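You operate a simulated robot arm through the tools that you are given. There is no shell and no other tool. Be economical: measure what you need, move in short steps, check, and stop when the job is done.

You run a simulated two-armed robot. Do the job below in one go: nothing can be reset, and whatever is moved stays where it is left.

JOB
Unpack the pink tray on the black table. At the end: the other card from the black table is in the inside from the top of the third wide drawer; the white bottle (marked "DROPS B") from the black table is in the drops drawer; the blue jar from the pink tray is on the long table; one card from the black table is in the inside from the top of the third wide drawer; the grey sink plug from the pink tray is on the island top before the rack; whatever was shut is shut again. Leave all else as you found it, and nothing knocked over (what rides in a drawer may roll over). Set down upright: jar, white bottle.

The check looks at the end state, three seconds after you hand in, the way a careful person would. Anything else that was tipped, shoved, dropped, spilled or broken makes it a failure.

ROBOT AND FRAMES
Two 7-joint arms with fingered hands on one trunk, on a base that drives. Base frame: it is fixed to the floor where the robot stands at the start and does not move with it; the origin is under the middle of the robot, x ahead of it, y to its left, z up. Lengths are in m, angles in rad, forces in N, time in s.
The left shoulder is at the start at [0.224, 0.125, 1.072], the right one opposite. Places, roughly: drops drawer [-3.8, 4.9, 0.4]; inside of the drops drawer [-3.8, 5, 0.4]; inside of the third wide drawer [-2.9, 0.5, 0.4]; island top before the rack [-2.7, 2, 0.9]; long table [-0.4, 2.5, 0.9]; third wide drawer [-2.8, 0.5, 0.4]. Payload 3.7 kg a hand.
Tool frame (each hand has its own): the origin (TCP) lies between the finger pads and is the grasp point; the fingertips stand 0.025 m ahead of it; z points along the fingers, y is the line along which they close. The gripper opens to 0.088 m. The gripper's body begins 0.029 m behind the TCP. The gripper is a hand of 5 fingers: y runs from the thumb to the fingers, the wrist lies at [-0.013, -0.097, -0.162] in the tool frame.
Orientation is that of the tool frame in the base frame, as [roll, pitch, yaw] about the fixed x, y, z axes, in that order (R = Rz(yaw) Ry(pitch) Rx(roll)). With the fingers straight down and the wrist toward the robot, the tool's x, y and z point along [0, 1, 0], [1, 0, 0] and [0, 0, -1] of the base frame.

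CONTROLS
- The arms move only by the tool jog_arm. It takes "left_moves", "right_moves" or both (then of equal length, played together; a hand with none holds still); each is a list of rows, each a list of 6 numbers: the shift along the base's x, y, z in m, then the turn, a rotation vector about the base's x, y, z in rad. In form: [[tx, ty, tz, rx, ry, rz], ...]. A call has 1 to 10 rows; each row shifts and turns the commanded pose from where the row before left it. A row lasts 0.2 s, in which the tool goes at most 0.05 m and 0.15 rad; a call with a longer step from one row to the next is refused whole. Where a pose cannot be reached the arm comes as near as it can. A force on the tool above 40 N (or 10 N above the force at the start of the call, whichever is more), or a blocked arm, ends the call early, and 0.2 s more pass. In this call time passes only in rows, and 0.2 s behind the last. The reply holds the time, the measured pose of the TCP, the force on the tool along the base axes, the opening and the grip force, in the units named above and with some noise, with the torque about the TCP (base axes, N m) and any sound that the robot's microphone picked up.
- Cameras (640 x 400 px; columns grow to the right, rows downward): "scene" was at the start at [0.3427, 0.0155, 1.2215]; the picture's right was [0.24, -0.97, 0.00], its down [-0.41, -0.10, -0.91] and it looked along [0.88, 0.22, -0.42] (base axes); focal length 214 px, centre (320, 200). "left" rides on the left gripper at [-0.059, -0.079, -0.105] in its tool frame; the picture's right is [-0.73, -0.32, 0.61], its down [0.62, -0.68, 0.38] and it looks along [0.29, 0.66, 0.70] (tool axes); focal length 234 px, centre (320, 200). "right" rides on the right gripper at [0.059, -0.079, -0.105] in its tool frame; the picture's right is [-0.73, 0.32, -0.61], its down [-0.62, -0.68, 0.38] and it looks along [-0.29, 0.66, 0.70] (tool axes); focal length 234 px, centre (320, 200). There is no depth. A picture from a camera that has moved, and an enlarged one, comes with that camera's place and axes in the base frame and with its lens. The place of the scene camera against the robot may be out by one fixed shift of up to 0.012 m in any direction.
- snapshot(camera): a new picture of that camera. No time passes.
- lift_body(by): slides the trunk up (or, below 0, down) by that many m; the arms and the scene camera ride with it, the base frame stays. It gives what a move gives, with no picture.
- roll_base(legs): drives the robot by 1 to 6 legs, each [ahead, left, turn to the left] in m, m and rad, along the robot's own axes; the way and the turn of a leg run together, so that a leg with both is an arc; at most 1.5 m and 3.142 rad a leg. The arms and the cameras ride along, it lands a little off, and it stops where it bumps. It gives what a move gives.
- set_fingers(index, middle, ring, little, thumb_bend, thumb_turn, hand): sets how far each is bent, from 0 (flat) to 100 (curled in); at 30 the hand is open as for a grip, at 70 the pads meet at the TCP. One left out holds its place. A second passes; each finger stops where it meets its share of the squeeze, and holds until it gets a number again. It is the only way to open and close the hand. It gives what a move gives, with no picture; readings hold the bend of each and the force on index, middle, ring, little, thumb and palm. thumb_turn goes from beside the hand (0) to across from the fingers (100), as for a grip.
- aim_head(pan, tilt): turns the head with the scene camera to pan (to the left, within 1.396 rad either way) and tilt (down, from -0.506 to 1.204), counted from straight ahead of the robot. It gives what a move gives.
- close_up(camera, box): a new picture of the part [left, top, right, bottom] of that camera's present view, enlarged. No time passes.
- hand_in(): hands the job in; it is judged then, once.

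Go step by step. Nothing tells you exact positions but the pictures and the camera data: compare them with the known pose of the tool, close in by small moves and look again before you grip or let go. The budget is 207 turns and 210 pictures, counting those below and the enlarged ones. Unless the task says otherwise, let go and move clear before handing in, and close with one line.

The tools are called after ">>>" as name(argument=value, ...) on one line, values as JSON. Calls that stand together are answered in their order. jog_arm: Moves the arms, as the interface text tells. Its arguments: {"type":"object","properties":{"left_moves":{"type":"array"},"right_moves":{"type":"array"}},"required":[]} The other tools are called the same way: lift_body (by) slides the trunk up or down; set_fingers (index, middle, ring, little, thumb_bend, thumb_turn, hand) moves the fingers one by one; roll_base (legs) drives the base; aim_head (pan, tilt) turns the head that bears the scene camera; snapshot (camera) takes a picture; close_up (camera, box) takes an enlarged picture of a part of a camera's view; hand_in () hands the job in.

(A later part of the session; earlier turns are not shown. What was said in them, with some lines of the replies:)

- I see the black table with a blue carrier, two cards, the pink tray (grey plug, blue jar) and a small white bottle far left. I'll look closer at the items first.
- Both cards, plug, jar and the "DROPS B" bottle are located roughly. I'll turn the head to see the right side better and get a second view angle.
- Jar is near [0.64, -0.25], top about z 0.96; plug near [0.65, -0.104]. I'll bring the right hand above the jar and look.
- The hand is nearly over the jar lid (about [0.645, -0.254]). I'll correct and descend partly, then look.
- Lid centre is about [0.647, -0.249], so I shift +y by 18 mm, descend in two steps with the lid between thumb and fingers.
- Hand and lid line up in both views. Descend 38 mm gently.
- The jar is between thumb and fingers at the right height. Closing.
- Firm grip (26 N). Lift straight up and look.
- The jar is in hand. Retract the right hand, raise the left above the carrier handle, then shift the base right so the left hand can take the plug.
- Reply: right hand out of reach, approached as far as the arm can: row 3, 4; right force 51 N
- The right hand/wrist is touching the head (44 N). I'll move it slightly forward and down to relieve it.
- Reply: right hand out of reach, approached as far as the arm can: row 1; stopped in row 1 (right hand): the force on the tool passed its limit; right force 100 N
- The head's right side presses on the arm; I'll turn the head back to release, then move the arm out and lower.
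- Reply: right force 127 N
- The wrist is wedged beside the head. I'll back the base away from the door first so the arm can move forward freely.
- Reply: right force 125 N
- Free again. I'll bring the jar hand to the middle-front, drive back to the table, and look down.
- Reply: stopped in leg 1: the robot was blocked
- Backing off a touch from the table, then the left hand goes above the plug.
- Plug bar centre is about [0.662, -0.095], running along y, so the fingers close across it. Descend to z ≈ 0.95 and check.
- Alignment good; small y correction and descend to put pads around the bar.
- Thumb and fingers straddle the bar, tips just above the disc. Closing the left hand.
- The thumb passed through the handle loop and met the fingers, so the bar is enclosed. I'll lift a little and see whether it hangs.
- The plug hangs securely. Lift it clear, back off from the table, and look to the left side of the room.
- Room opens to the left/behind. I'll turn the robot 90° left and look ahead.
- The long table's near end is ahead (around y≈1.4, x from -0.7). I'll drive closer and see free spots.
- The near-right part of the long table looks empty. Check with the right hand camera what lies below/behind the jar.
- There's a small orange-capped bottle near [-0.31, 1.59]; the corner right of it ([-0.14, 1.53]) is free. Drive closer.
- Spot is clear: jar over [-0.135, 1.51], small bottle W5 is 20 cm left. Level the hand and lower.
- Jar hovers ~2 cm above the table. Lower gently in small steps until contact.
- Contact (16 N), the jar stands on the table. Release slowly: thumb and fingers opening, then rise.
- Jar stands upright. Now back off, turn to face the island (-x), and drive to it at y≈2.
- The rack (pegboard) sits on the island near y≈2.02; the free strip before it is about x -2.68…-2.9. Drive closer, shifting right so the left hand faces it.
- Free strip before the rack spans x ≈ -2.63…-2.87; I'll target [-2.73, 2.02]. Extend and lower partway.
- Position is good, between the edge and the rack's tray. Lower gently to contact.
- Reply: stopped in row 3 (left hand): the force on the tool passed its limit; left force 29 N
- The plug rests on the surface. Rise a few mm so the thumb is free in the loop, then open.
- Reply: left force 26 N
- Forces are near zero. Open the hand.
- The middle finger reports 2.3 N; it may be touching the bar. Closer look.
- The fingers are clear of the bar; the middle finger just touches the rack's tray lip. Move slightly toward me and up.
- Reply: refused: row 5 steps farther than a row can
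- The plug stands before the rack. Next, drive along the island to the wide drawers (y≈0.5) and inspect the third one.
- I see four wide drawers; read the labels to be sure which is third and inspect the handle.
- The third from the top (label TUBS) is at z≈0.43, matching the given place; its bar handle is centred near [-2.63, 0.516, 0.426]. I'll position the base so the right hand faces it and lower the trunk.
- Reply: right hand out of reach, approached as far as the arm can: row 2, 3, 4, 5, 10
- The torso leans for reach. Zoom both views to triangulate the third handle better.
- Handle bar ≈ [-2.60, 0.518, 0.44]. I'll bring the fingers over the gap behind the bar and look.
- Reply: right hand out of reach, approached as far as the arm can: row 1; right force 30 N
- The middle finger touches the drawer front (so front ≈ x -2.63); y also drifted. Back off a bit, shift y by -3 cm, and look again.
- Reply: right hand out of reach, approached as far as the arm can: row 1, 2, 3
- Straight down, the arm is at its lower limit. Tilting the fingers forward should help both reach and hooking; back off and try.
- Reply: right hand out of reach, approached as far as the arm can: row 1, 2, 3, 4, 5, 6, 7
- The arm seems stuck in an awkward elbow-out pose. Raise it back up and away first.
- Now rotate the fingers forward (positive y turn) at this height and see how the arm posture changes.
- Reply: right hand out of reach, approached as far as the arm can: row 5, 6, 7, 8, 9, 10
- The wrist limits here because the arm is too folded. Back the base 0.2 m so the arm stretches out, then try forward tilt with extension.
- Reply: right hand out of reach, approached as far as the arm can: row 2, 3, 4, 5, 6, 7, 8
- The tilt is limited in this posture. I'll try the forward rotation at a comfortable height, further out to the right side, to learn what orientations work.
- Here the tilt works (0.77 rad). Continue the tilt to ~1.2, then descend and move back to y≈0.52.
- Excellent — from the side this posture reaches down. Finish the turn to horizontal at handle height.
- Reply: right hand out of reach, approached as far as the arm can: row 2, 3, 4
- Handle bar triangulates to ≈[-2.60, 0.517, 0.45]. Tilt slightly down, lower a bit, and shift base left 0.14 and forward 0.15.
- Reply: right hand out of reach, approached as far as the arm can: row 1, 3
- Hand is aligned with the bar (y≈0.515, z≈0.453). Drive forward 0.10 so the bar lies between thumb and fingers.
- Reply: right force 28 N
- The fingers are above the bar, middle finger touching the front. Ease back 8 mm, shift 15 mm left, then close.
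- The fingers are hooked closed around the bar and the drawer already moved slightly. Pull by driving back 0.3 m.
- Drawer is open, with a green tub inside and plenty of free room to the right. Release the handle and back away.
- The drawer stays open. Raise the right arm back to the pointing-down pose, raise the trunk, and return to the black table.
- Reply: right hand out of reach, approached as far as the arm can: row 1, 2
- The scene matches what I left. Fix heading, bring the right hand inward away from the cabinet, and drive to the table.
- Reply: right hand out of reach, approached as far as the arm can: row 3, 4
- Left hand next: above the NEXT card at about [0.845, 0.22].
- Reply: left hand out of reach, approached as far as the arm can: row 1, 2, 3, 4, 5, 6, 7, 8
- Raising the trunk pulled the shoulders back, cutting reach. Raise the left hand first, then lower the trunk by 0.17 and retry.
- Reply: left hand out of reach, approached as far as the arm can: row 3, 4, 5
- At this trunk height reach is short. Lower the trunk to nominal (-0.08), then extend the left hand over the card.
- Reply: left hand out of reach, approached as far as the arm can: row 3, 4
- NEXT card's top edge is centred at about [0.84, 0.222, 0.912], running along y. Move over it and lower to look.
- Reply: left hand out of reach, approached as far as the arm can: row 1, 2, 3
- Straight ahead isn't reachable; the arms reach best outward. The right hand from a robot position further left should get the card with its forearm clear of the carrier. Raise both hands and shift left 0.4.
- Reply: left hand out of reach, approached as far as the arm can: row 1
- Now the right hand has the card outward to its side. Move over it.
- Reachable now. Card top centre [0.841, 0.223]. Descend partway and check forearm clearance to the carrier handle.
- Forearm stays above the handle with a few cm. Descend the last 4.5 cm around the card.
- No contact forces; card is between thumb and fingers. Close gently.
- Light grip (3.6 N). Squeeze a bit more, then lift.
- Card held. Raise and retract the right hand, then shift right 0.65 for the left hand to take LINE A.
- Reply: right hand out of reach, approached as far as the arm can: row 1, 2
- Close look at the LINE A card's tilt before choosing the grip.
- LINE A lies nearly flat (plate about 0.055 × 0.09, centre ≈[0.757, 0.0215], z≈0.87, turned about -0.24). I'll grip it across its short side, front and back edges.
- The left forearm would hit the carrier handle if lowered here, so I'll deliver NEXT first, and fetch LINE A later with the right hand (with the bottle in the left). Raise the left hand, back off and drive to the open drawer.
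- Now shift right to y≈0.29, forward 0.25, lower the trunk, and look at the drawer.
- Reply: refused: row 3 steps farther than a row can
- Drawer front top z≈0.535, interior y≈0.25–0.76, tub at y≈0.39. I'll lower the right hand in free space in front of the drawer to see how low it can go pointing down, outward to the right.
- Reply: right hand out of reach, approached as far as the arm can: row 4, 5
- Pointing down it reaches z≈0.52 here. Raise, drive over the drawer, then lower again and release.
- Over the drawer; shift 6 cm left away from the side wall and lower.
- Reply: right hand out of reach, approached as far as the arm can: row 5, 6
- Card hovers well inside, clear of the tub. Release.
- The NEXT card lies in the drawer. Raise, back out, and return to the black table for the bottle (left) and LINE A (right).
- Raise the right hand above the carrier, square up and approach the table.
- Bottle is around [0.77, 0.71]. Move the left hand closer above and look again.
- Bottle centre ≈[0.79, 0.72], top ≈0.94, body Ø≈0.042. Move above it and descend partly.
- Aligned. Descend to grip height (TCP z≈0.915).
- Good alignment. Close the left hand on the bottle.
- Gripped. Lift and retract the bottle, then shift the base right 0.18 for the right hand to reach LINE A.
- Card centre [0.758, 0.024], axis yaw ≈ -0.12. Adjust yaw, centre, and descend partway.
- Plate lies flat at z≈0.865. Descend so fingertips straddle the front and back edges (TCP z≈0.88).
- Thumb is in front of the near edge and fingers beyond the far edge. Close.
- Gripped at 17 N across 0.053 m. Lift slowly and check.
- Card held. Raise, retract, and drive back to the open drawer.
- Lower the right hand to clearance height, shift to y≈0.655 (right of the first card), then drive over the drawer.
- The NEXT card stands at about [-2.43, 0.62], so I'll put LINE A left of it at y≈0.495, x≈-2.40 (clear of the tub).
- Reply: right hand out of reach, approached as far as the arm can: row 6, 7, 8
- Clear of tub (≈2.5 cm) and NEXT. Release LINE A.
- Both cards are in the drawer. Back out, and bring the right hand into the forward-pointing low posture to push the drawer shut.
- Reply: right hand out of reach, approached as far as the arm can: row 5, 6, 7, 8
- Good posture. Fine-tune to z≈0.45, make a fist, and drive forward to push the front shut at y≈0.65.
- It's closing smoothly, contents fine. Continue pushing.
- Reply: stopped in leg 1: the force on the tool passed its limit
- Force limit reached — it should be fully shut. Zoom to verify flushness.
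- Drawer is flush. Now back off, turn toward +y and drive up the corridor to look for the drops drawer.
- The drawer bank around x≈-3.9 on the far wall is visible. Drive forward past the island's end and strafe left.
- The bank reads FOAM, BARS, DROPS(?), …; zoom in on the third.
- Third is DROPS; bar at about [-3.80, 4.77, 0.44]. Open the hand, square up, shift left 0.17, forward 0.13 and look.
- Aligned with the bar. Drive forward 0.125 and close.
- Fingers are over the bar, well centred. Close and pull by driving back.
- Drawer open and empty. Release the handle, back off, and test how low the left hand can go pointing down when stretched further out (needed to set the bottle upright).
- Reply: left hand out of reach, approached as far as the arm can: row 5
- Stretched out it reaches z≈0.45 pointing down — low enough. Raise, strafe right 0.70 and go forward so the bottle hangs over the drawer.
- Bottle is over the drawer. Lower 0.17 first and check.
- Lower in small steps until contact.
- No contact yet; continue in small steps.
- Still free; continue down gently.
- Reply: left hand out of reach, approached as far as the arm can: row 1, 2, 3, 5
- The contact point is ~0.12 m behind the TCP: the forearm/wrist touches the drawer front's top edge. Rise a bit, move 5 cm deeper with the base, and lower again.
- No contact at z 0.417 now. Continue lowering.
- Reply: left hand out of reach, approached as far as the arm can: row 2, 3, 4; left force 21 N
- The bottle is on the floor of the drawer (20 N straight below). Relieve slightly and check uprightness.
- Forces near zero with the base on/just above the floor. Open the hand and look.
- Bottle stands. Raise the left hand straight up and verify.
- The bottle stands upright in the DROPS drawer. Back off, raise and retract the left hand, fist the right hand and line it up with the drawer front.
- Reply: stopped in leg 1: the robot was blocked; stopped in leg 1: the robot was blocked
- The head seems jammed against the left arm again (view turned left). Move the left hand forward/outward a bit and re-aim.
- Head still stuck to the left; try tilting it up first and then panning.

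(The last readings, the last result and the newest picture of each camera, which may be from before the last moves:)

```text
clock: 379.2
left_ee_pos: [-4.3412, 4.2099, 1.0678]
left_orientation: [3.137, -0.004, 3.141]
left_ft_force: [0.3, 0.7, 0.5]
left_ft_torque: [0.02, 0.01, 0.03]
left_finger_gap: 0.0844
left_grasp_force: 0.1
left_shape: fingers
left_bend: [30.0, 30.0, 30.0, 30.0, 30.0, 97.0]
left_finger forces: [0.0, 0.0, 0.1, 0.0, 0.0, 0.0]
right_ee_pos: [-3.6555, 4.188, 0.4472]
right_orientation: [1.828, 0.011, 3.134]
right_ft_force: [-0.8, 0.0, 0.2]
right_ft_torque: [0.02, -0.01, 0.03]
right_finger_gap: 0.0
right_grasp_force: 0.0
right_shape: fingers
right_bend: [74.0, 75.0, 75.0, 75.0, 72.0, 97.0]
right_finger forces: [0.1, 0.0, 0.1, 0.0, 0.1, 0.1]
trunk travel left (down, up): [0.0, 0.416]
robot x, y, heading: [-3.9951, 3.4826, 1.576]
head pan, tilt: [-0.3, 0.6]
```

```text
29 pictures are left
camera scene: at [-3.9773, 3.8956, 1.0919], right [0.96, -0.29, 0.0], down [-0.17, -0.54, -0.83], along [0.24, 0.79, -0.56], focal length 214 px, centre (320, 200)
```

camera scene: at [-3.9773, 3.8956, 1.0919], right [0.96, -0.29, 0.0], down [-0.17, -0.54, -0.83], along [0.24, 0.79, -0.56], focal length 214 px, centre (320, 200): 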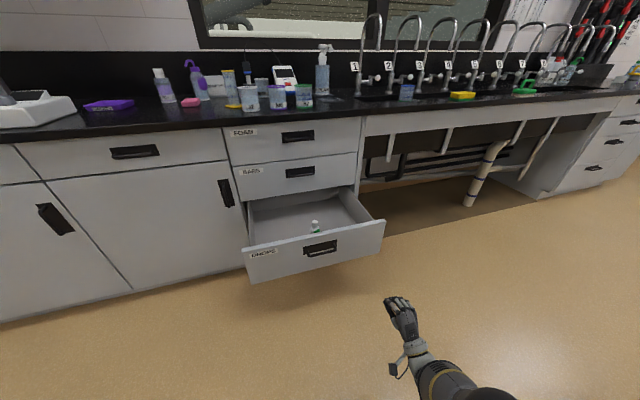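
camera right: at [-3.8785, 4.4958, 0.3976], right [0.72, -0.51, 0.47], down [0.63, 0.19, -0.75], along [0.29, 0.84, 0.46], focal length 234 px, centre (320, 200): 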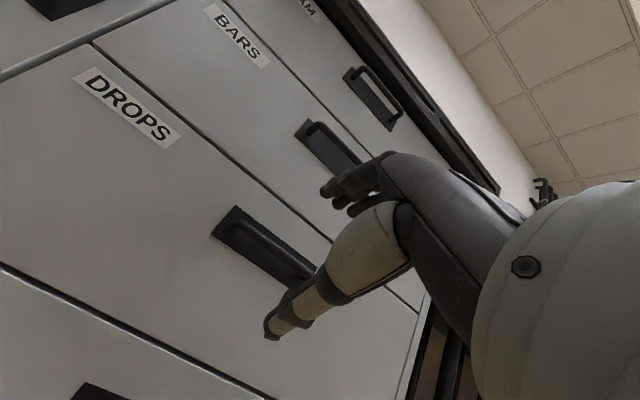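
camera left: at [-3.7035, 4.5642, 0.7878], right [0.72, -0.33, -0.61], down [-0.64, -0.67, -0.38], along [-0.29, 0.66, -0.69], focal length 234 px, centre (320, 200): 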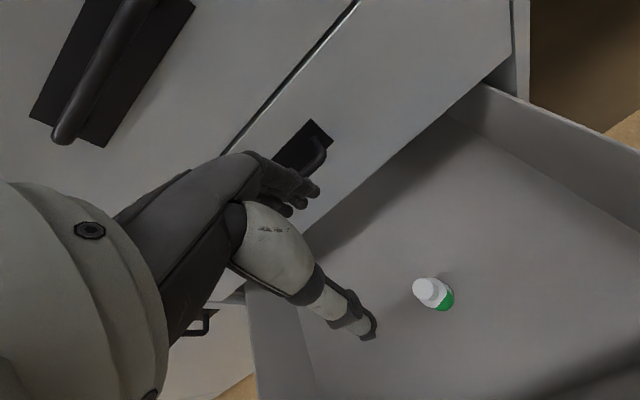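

Head is free; bottle is upright in the drawer. Raise the left hand a bit for counter clearance, then push the drawer shut gently.

>>> jog_arm(left_moves=[[0, 0, 0.04, 0, 0, 0], [0, 0, 0.04, 0, 0, 0]])

>>> roll_base(legs=[[0.2, 0, 0], [0.07, 0, 0], [0.06, 0, 0], [0.06, 0, 0], [0.06, 0, 0], [0.06, 0, 0]])

>>> snapshot(camera="scene")

```text
clock: 379.8
left_ee_pos: [-4.3409, 4.2114, 1.1499]
left_orientation: [3.135, -0.006, 3.14]
left_ft_force: [0.1, -0.1, -0.3]
left_ft_torque: [-0.02, -0.01, 0.01]
left_finger_gap: 0.0848
left_grasp_force: 0.1
left_shape: fingers
left_bend: [30.0, 30.0, 30.0, 30.0, 30.0, 97.0]
left_finger forces: [0.0, 0.0, 0.0, 0.0, 0.1, 0.0]
right_ee_pos: [-3.6569, 4.1884, 0.4492]
right_orientation: [1.827, 0.011, 3.134]
right_ft_force: [0.5, 0.0, 0.1]
right_ft_torque: [-0.02, -0.01, 0.01]
right_finger_gap: 0.0
right_grasp_force: 0.0
right_shape: fingers
right_bend: [74.0, 75.0, 75.0, 75.0, 72.0, 97.0]
right_finger forces: [0.0, 0.0, 0.0, 0.1, 0.0, 0.0]
trunk travel left (down, up): [0.0, 0.416]
robot x, y, heading: [-3.9987, 3.486, 1.572]
head pan, tilt: [-0.3, 0.6]
```

```text
clock: 384.3
left_ee_pos: [-4.343, 4.729, 1.1485]
left_orientation: [3.139, -0.005, -3.139]
left_ft_force: [-1.3, -0.5, -0.4]
left_ft_torque: [-0.04, -0.04, -0.02]
left_finger_gap: 0.0844
left_grasp_force: 0.1
left_shape: fingers
left_bend: [30.0, 30.0, 30.0, 30.0, 30.0, 97.0]
left_finger forces: [0.0, 0.0, 0.0, 0.0, 0.1, 0.0]
right_ee_pos: [-3.6591, 4.7069, 0.4489]
right_orientation: [1.827, 0.011, 3.134]
right_ft_force: [0.2, 0.6, -0.8]
right_ft_torque: [-0.01, 0.04, 0.0]
right_finger_gap: 0.0
right_grasp_force: 0.0
right_shape: fingers
right_bend: [74.0, 75.0, 75.0, 75.0, 72.0, 97.0]
right_finger forces: [0.1, 0.0, 0.0, 0.1, 0.0, 0.0]
trunk travel left (down, up): [0.0, 0.416]
robot x, y, heading: [-3.9984, 3.9987, 1.582]
head pan, tilt: [-0.3, 0.6]
```

```text
28 pictures are left
camera scene: at [-3.98, 4.4135, 1.0916], right [0.96, -0.29, 0.0], down [-0.17, -0.54, -0.82], along [0.24, 0.79, -0.57], focal length 214 px, centre (320, 200)
```

scene: 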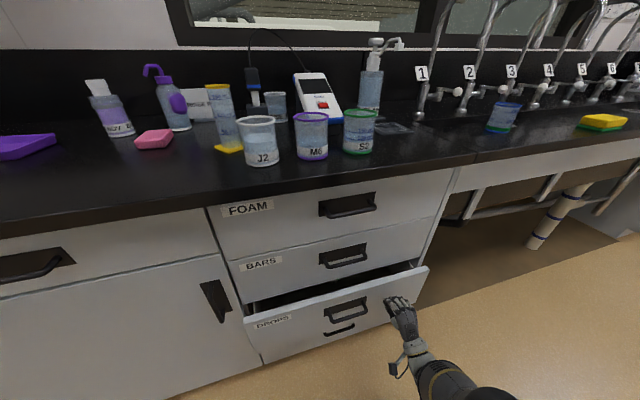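

Nearly shut. Push the remaining few centimetres.

>>> roll_base(legs=[[0.03, 0, 0], [0.04, 0, 0]])

>>> close_up(camera="scene", box=[190, 180, 450, 370])

```text
clock: 385.8
left_ee_pos: [-4.3435, 4.7967, 1.1487]
left_orientation: [3.139, -0.006, -3.14]
left_ft_force: [0.1, 0.4, -0.2]
left_ft_torque: [0.02, -0.04, -0.01]
left_finger_gap: 0.0843
left_grasp_force: 0.0
left_shape: fingers
left_bend: [30.0, 30.0, 30.0, 30.0, 30.0, 97.0]
left_finger forces: [0.1, 0.0, 0.0, 0.1, 0.0, 0.0]
right_ee_pos: [-3.6571, 4.7672, 0.444]
right_orientation: [1.831, 0.012, 3.139]
right_ft_force: [0.0, 0.0, 0.5]
right_ft_torque: [0.02, -0.01, -0.04]
right_finger_gap: 0.0
right_grasp_force: 0.0
right_shape: fingers
right_bend: [74.0, 75.0, 75.0, 75.0, 72.0, 97.0]
right_finger forces: [0.1, 0.1, 0.0, 0.1, 0.1, 0.0]
trunk travel left (down, up): [0.0, 0.416]
robot x, y, heading: [-4.0003, 4.0674, 1.575]
head pan, tilt: [-0.3, 0.6]
stopped in leg 2: the force on the tool passed its limit (the readings are from after the stop); the commanded pose is now the measured one
```

```text
2.11 times, centred on (320, 275) of scene
camera zoom: at [-3.9798, 4.4802, 1.092], right [0.96, -0.29, 0.0], down [-0.17, -0.54, -0.83], along [0.24, 0.79, -0.56], focal length 452 px, centre (320, 42)
```

zoom: 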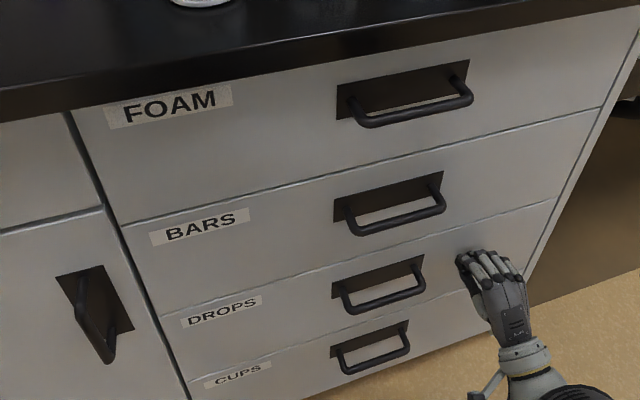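

Drawer is shut flush. Back clear and take a last look.

>>> roll_base(legs=[[-0.3, 0, 0]])

>>> snapshot(camera="scene")

```text
clock: 387.8
left_ee_pos: [-4.3416, 4.4893, 1.1479]
left_orientation: [3.139, -0.006, 3.14]
left_ft_force: [-0.2, 0.1, -0.2]
left_ft_torque: [0.0, 0.04, -0.01]
left_finger_gap: 0.0845
left_grasp_force: 0.0
left_shape: fingers
left_bend: [30.0, 30.0, 30.0, 30.0, 30.0, 97.0]
left_finger forces: [0.0, 0.0, 0.0, 0.1, 0.1, 0.1]
right_ee_pos: [-3.656, 4.4594, 0.4456]
right_orientation: [1.832, 0.012, 3.135]
right_ft_force: [0.4, 0.7, 0.1]
right_ft_torque: [0.01, -0.04, -0.01]
right_finger_gap: 0.0
right_grasp_force: 0.1
right_shape: fingers
right_bend: [74.0, 75.0, 75.0, 75.0, 72.0, 97.0]
right_finger forces: [0.0, 0.0, 0.0, 0.0, 0.1, 0.0]
trunk travel left (down, up): [0.0, 0.416]
robot x, y, heading: [-3.9987, 3.7651, 1.575]
head pan, tilt: [-0.3, 0.6]
```

```text
26 pictures are left
camera scene: at [-3.9787, 4.1731, 1.092], right [0.96, -0.29, 0.0], down [-0.17, -0.54, -0.83], along [0.24, 0.79, -0.56], focal length 214 px, centre (320, 200)
```

scene: 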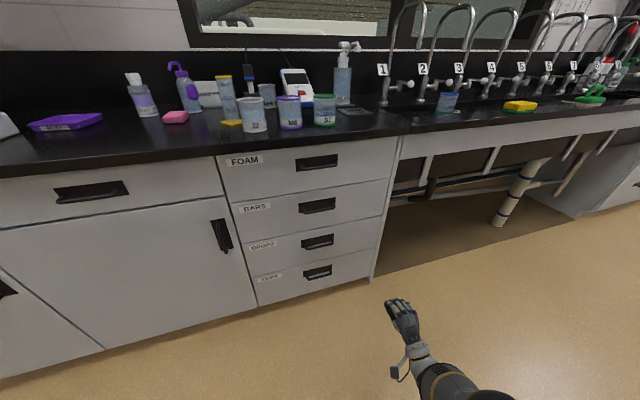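

Everything looks right here. Since the base was briefly "blocked" while backing near the island's end, I'll check that nothing there was knocked.

>>> roll_base(legs=[[0, 0, -1.3]])

>>> aim_head(pan=-0.9, tilt=0.6)

>>> snapshot(camera="scene")

```text
clock: 391.5
left_ee_pos: [-3.3824, 4.2784, 1.1471]
left_orientation: [3.14, -0.007, 1.824]
left_ft_force: [-0.5, -0.3, 0.1]
left_ft_torque: [0.02, -0.01, 0.0]
left_finger_gap: 0.0844
left_grasp_force: 0.1
left_shape: fingers
left_bend: [30.0, 30.0, 30.0, 30.0, 30.0, 97.0]
left_finger forces: [0.0, 0.1, 0.0, 0.0, 0.1, 0.0]
right_ee_pos: [-3.2363, 3.6093, 0.4447]
right_orientation: [1.832, 0.012, 1.822]
right_ft_force: [-0.1, 0.1, -1.2]
right_ft_torque: [0.01, -0.03, -0.03]
right_finger_gap: 0.0
right_grasp_force: 0.0
right_shape: fingers
right_bend: [74.0, 75.0, 75.0, 75.0, 72.0, 97.0]
right_finger forces: [0.0, 0.0, 0.0, 0.0, 0.0, 0.1]
trunk travel left (down, up): [0.0, 0.416]
robot x, y, heading: [-3.9979, 3.7606, 0.257]
head pan, tilt: [-0.3, 0.6]
```

```text
clock: 392.5
left_ee_pos: [-3.3823, 4.2788, 1.1479]
left_orientation: [3.14, -0.006, 1.825]
left_ft_force: [-0.3, 0.1, -0.9]
left_ft_torque: [-0.04, -0.03, -0.01]
left_finger_gap: 0.0846
left_grasp_force: 0.0
left_shape: fingers
left_bend: [30.0, 30.0, 30.0, 30.0, 30.0, 97.0]
left_finger forces: [0.1, 0.1, 0.0, 0.1, 0.0, 0.1]
right_ee_pos: [-3.2372, 3.6081, 0.446]
right_orientation: [1.833, 0.012, 1.821]
right_ft_force: [-0.2, 0.0, -0.2]
right_ft_torque: [0.01, 0.0, -0.02]
right_finger_gap: 0.0
right_grasp_force: 0.0
right_shape: fingers
right_bend: [74.0, 75.0, 75.0, 75.0, 72.0, 97.0]
right_finger forces: [0.0, 0.1, 0.1, 0.0, 0.0, 0.0]
trunk travel left (down, up): [0.0, 0.416]
robot x, y, heading: [-3.9948, 3.762, 0.259]
head pan, tilt: [-0.901, 0.6]
```

```text
25 pictures are left
camera scene: at [-3.6053, 3.7917, 1.099], right [-0.54, -0.84, 0.0], down [-0.42, 0.27, -0.87], along [0.73, -0.47, -0.5], focal length 214 px, centre (320, 200)
```

scene: 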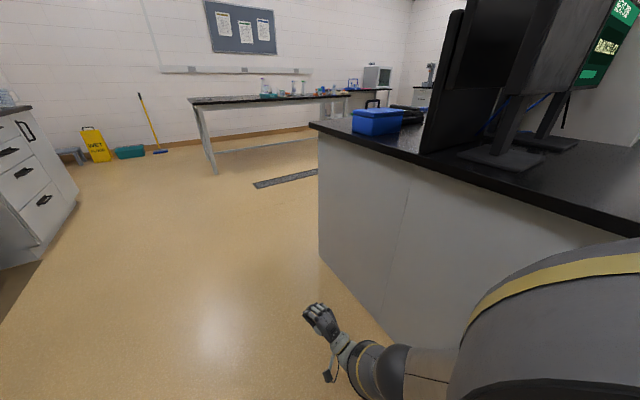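

Only the fixed island end panel is there, and nothing has been disturbed. Both hands are empty and clear, so I'll hand in.

>>> hand_in()

```text
The job is handed in.
```

I've handed the job in: both cards are in the third wide drawer, "DROPS B" is upright in the drops drawer, the jar is upright on the long table, the plug is before the rack, and both drawers are shut again.
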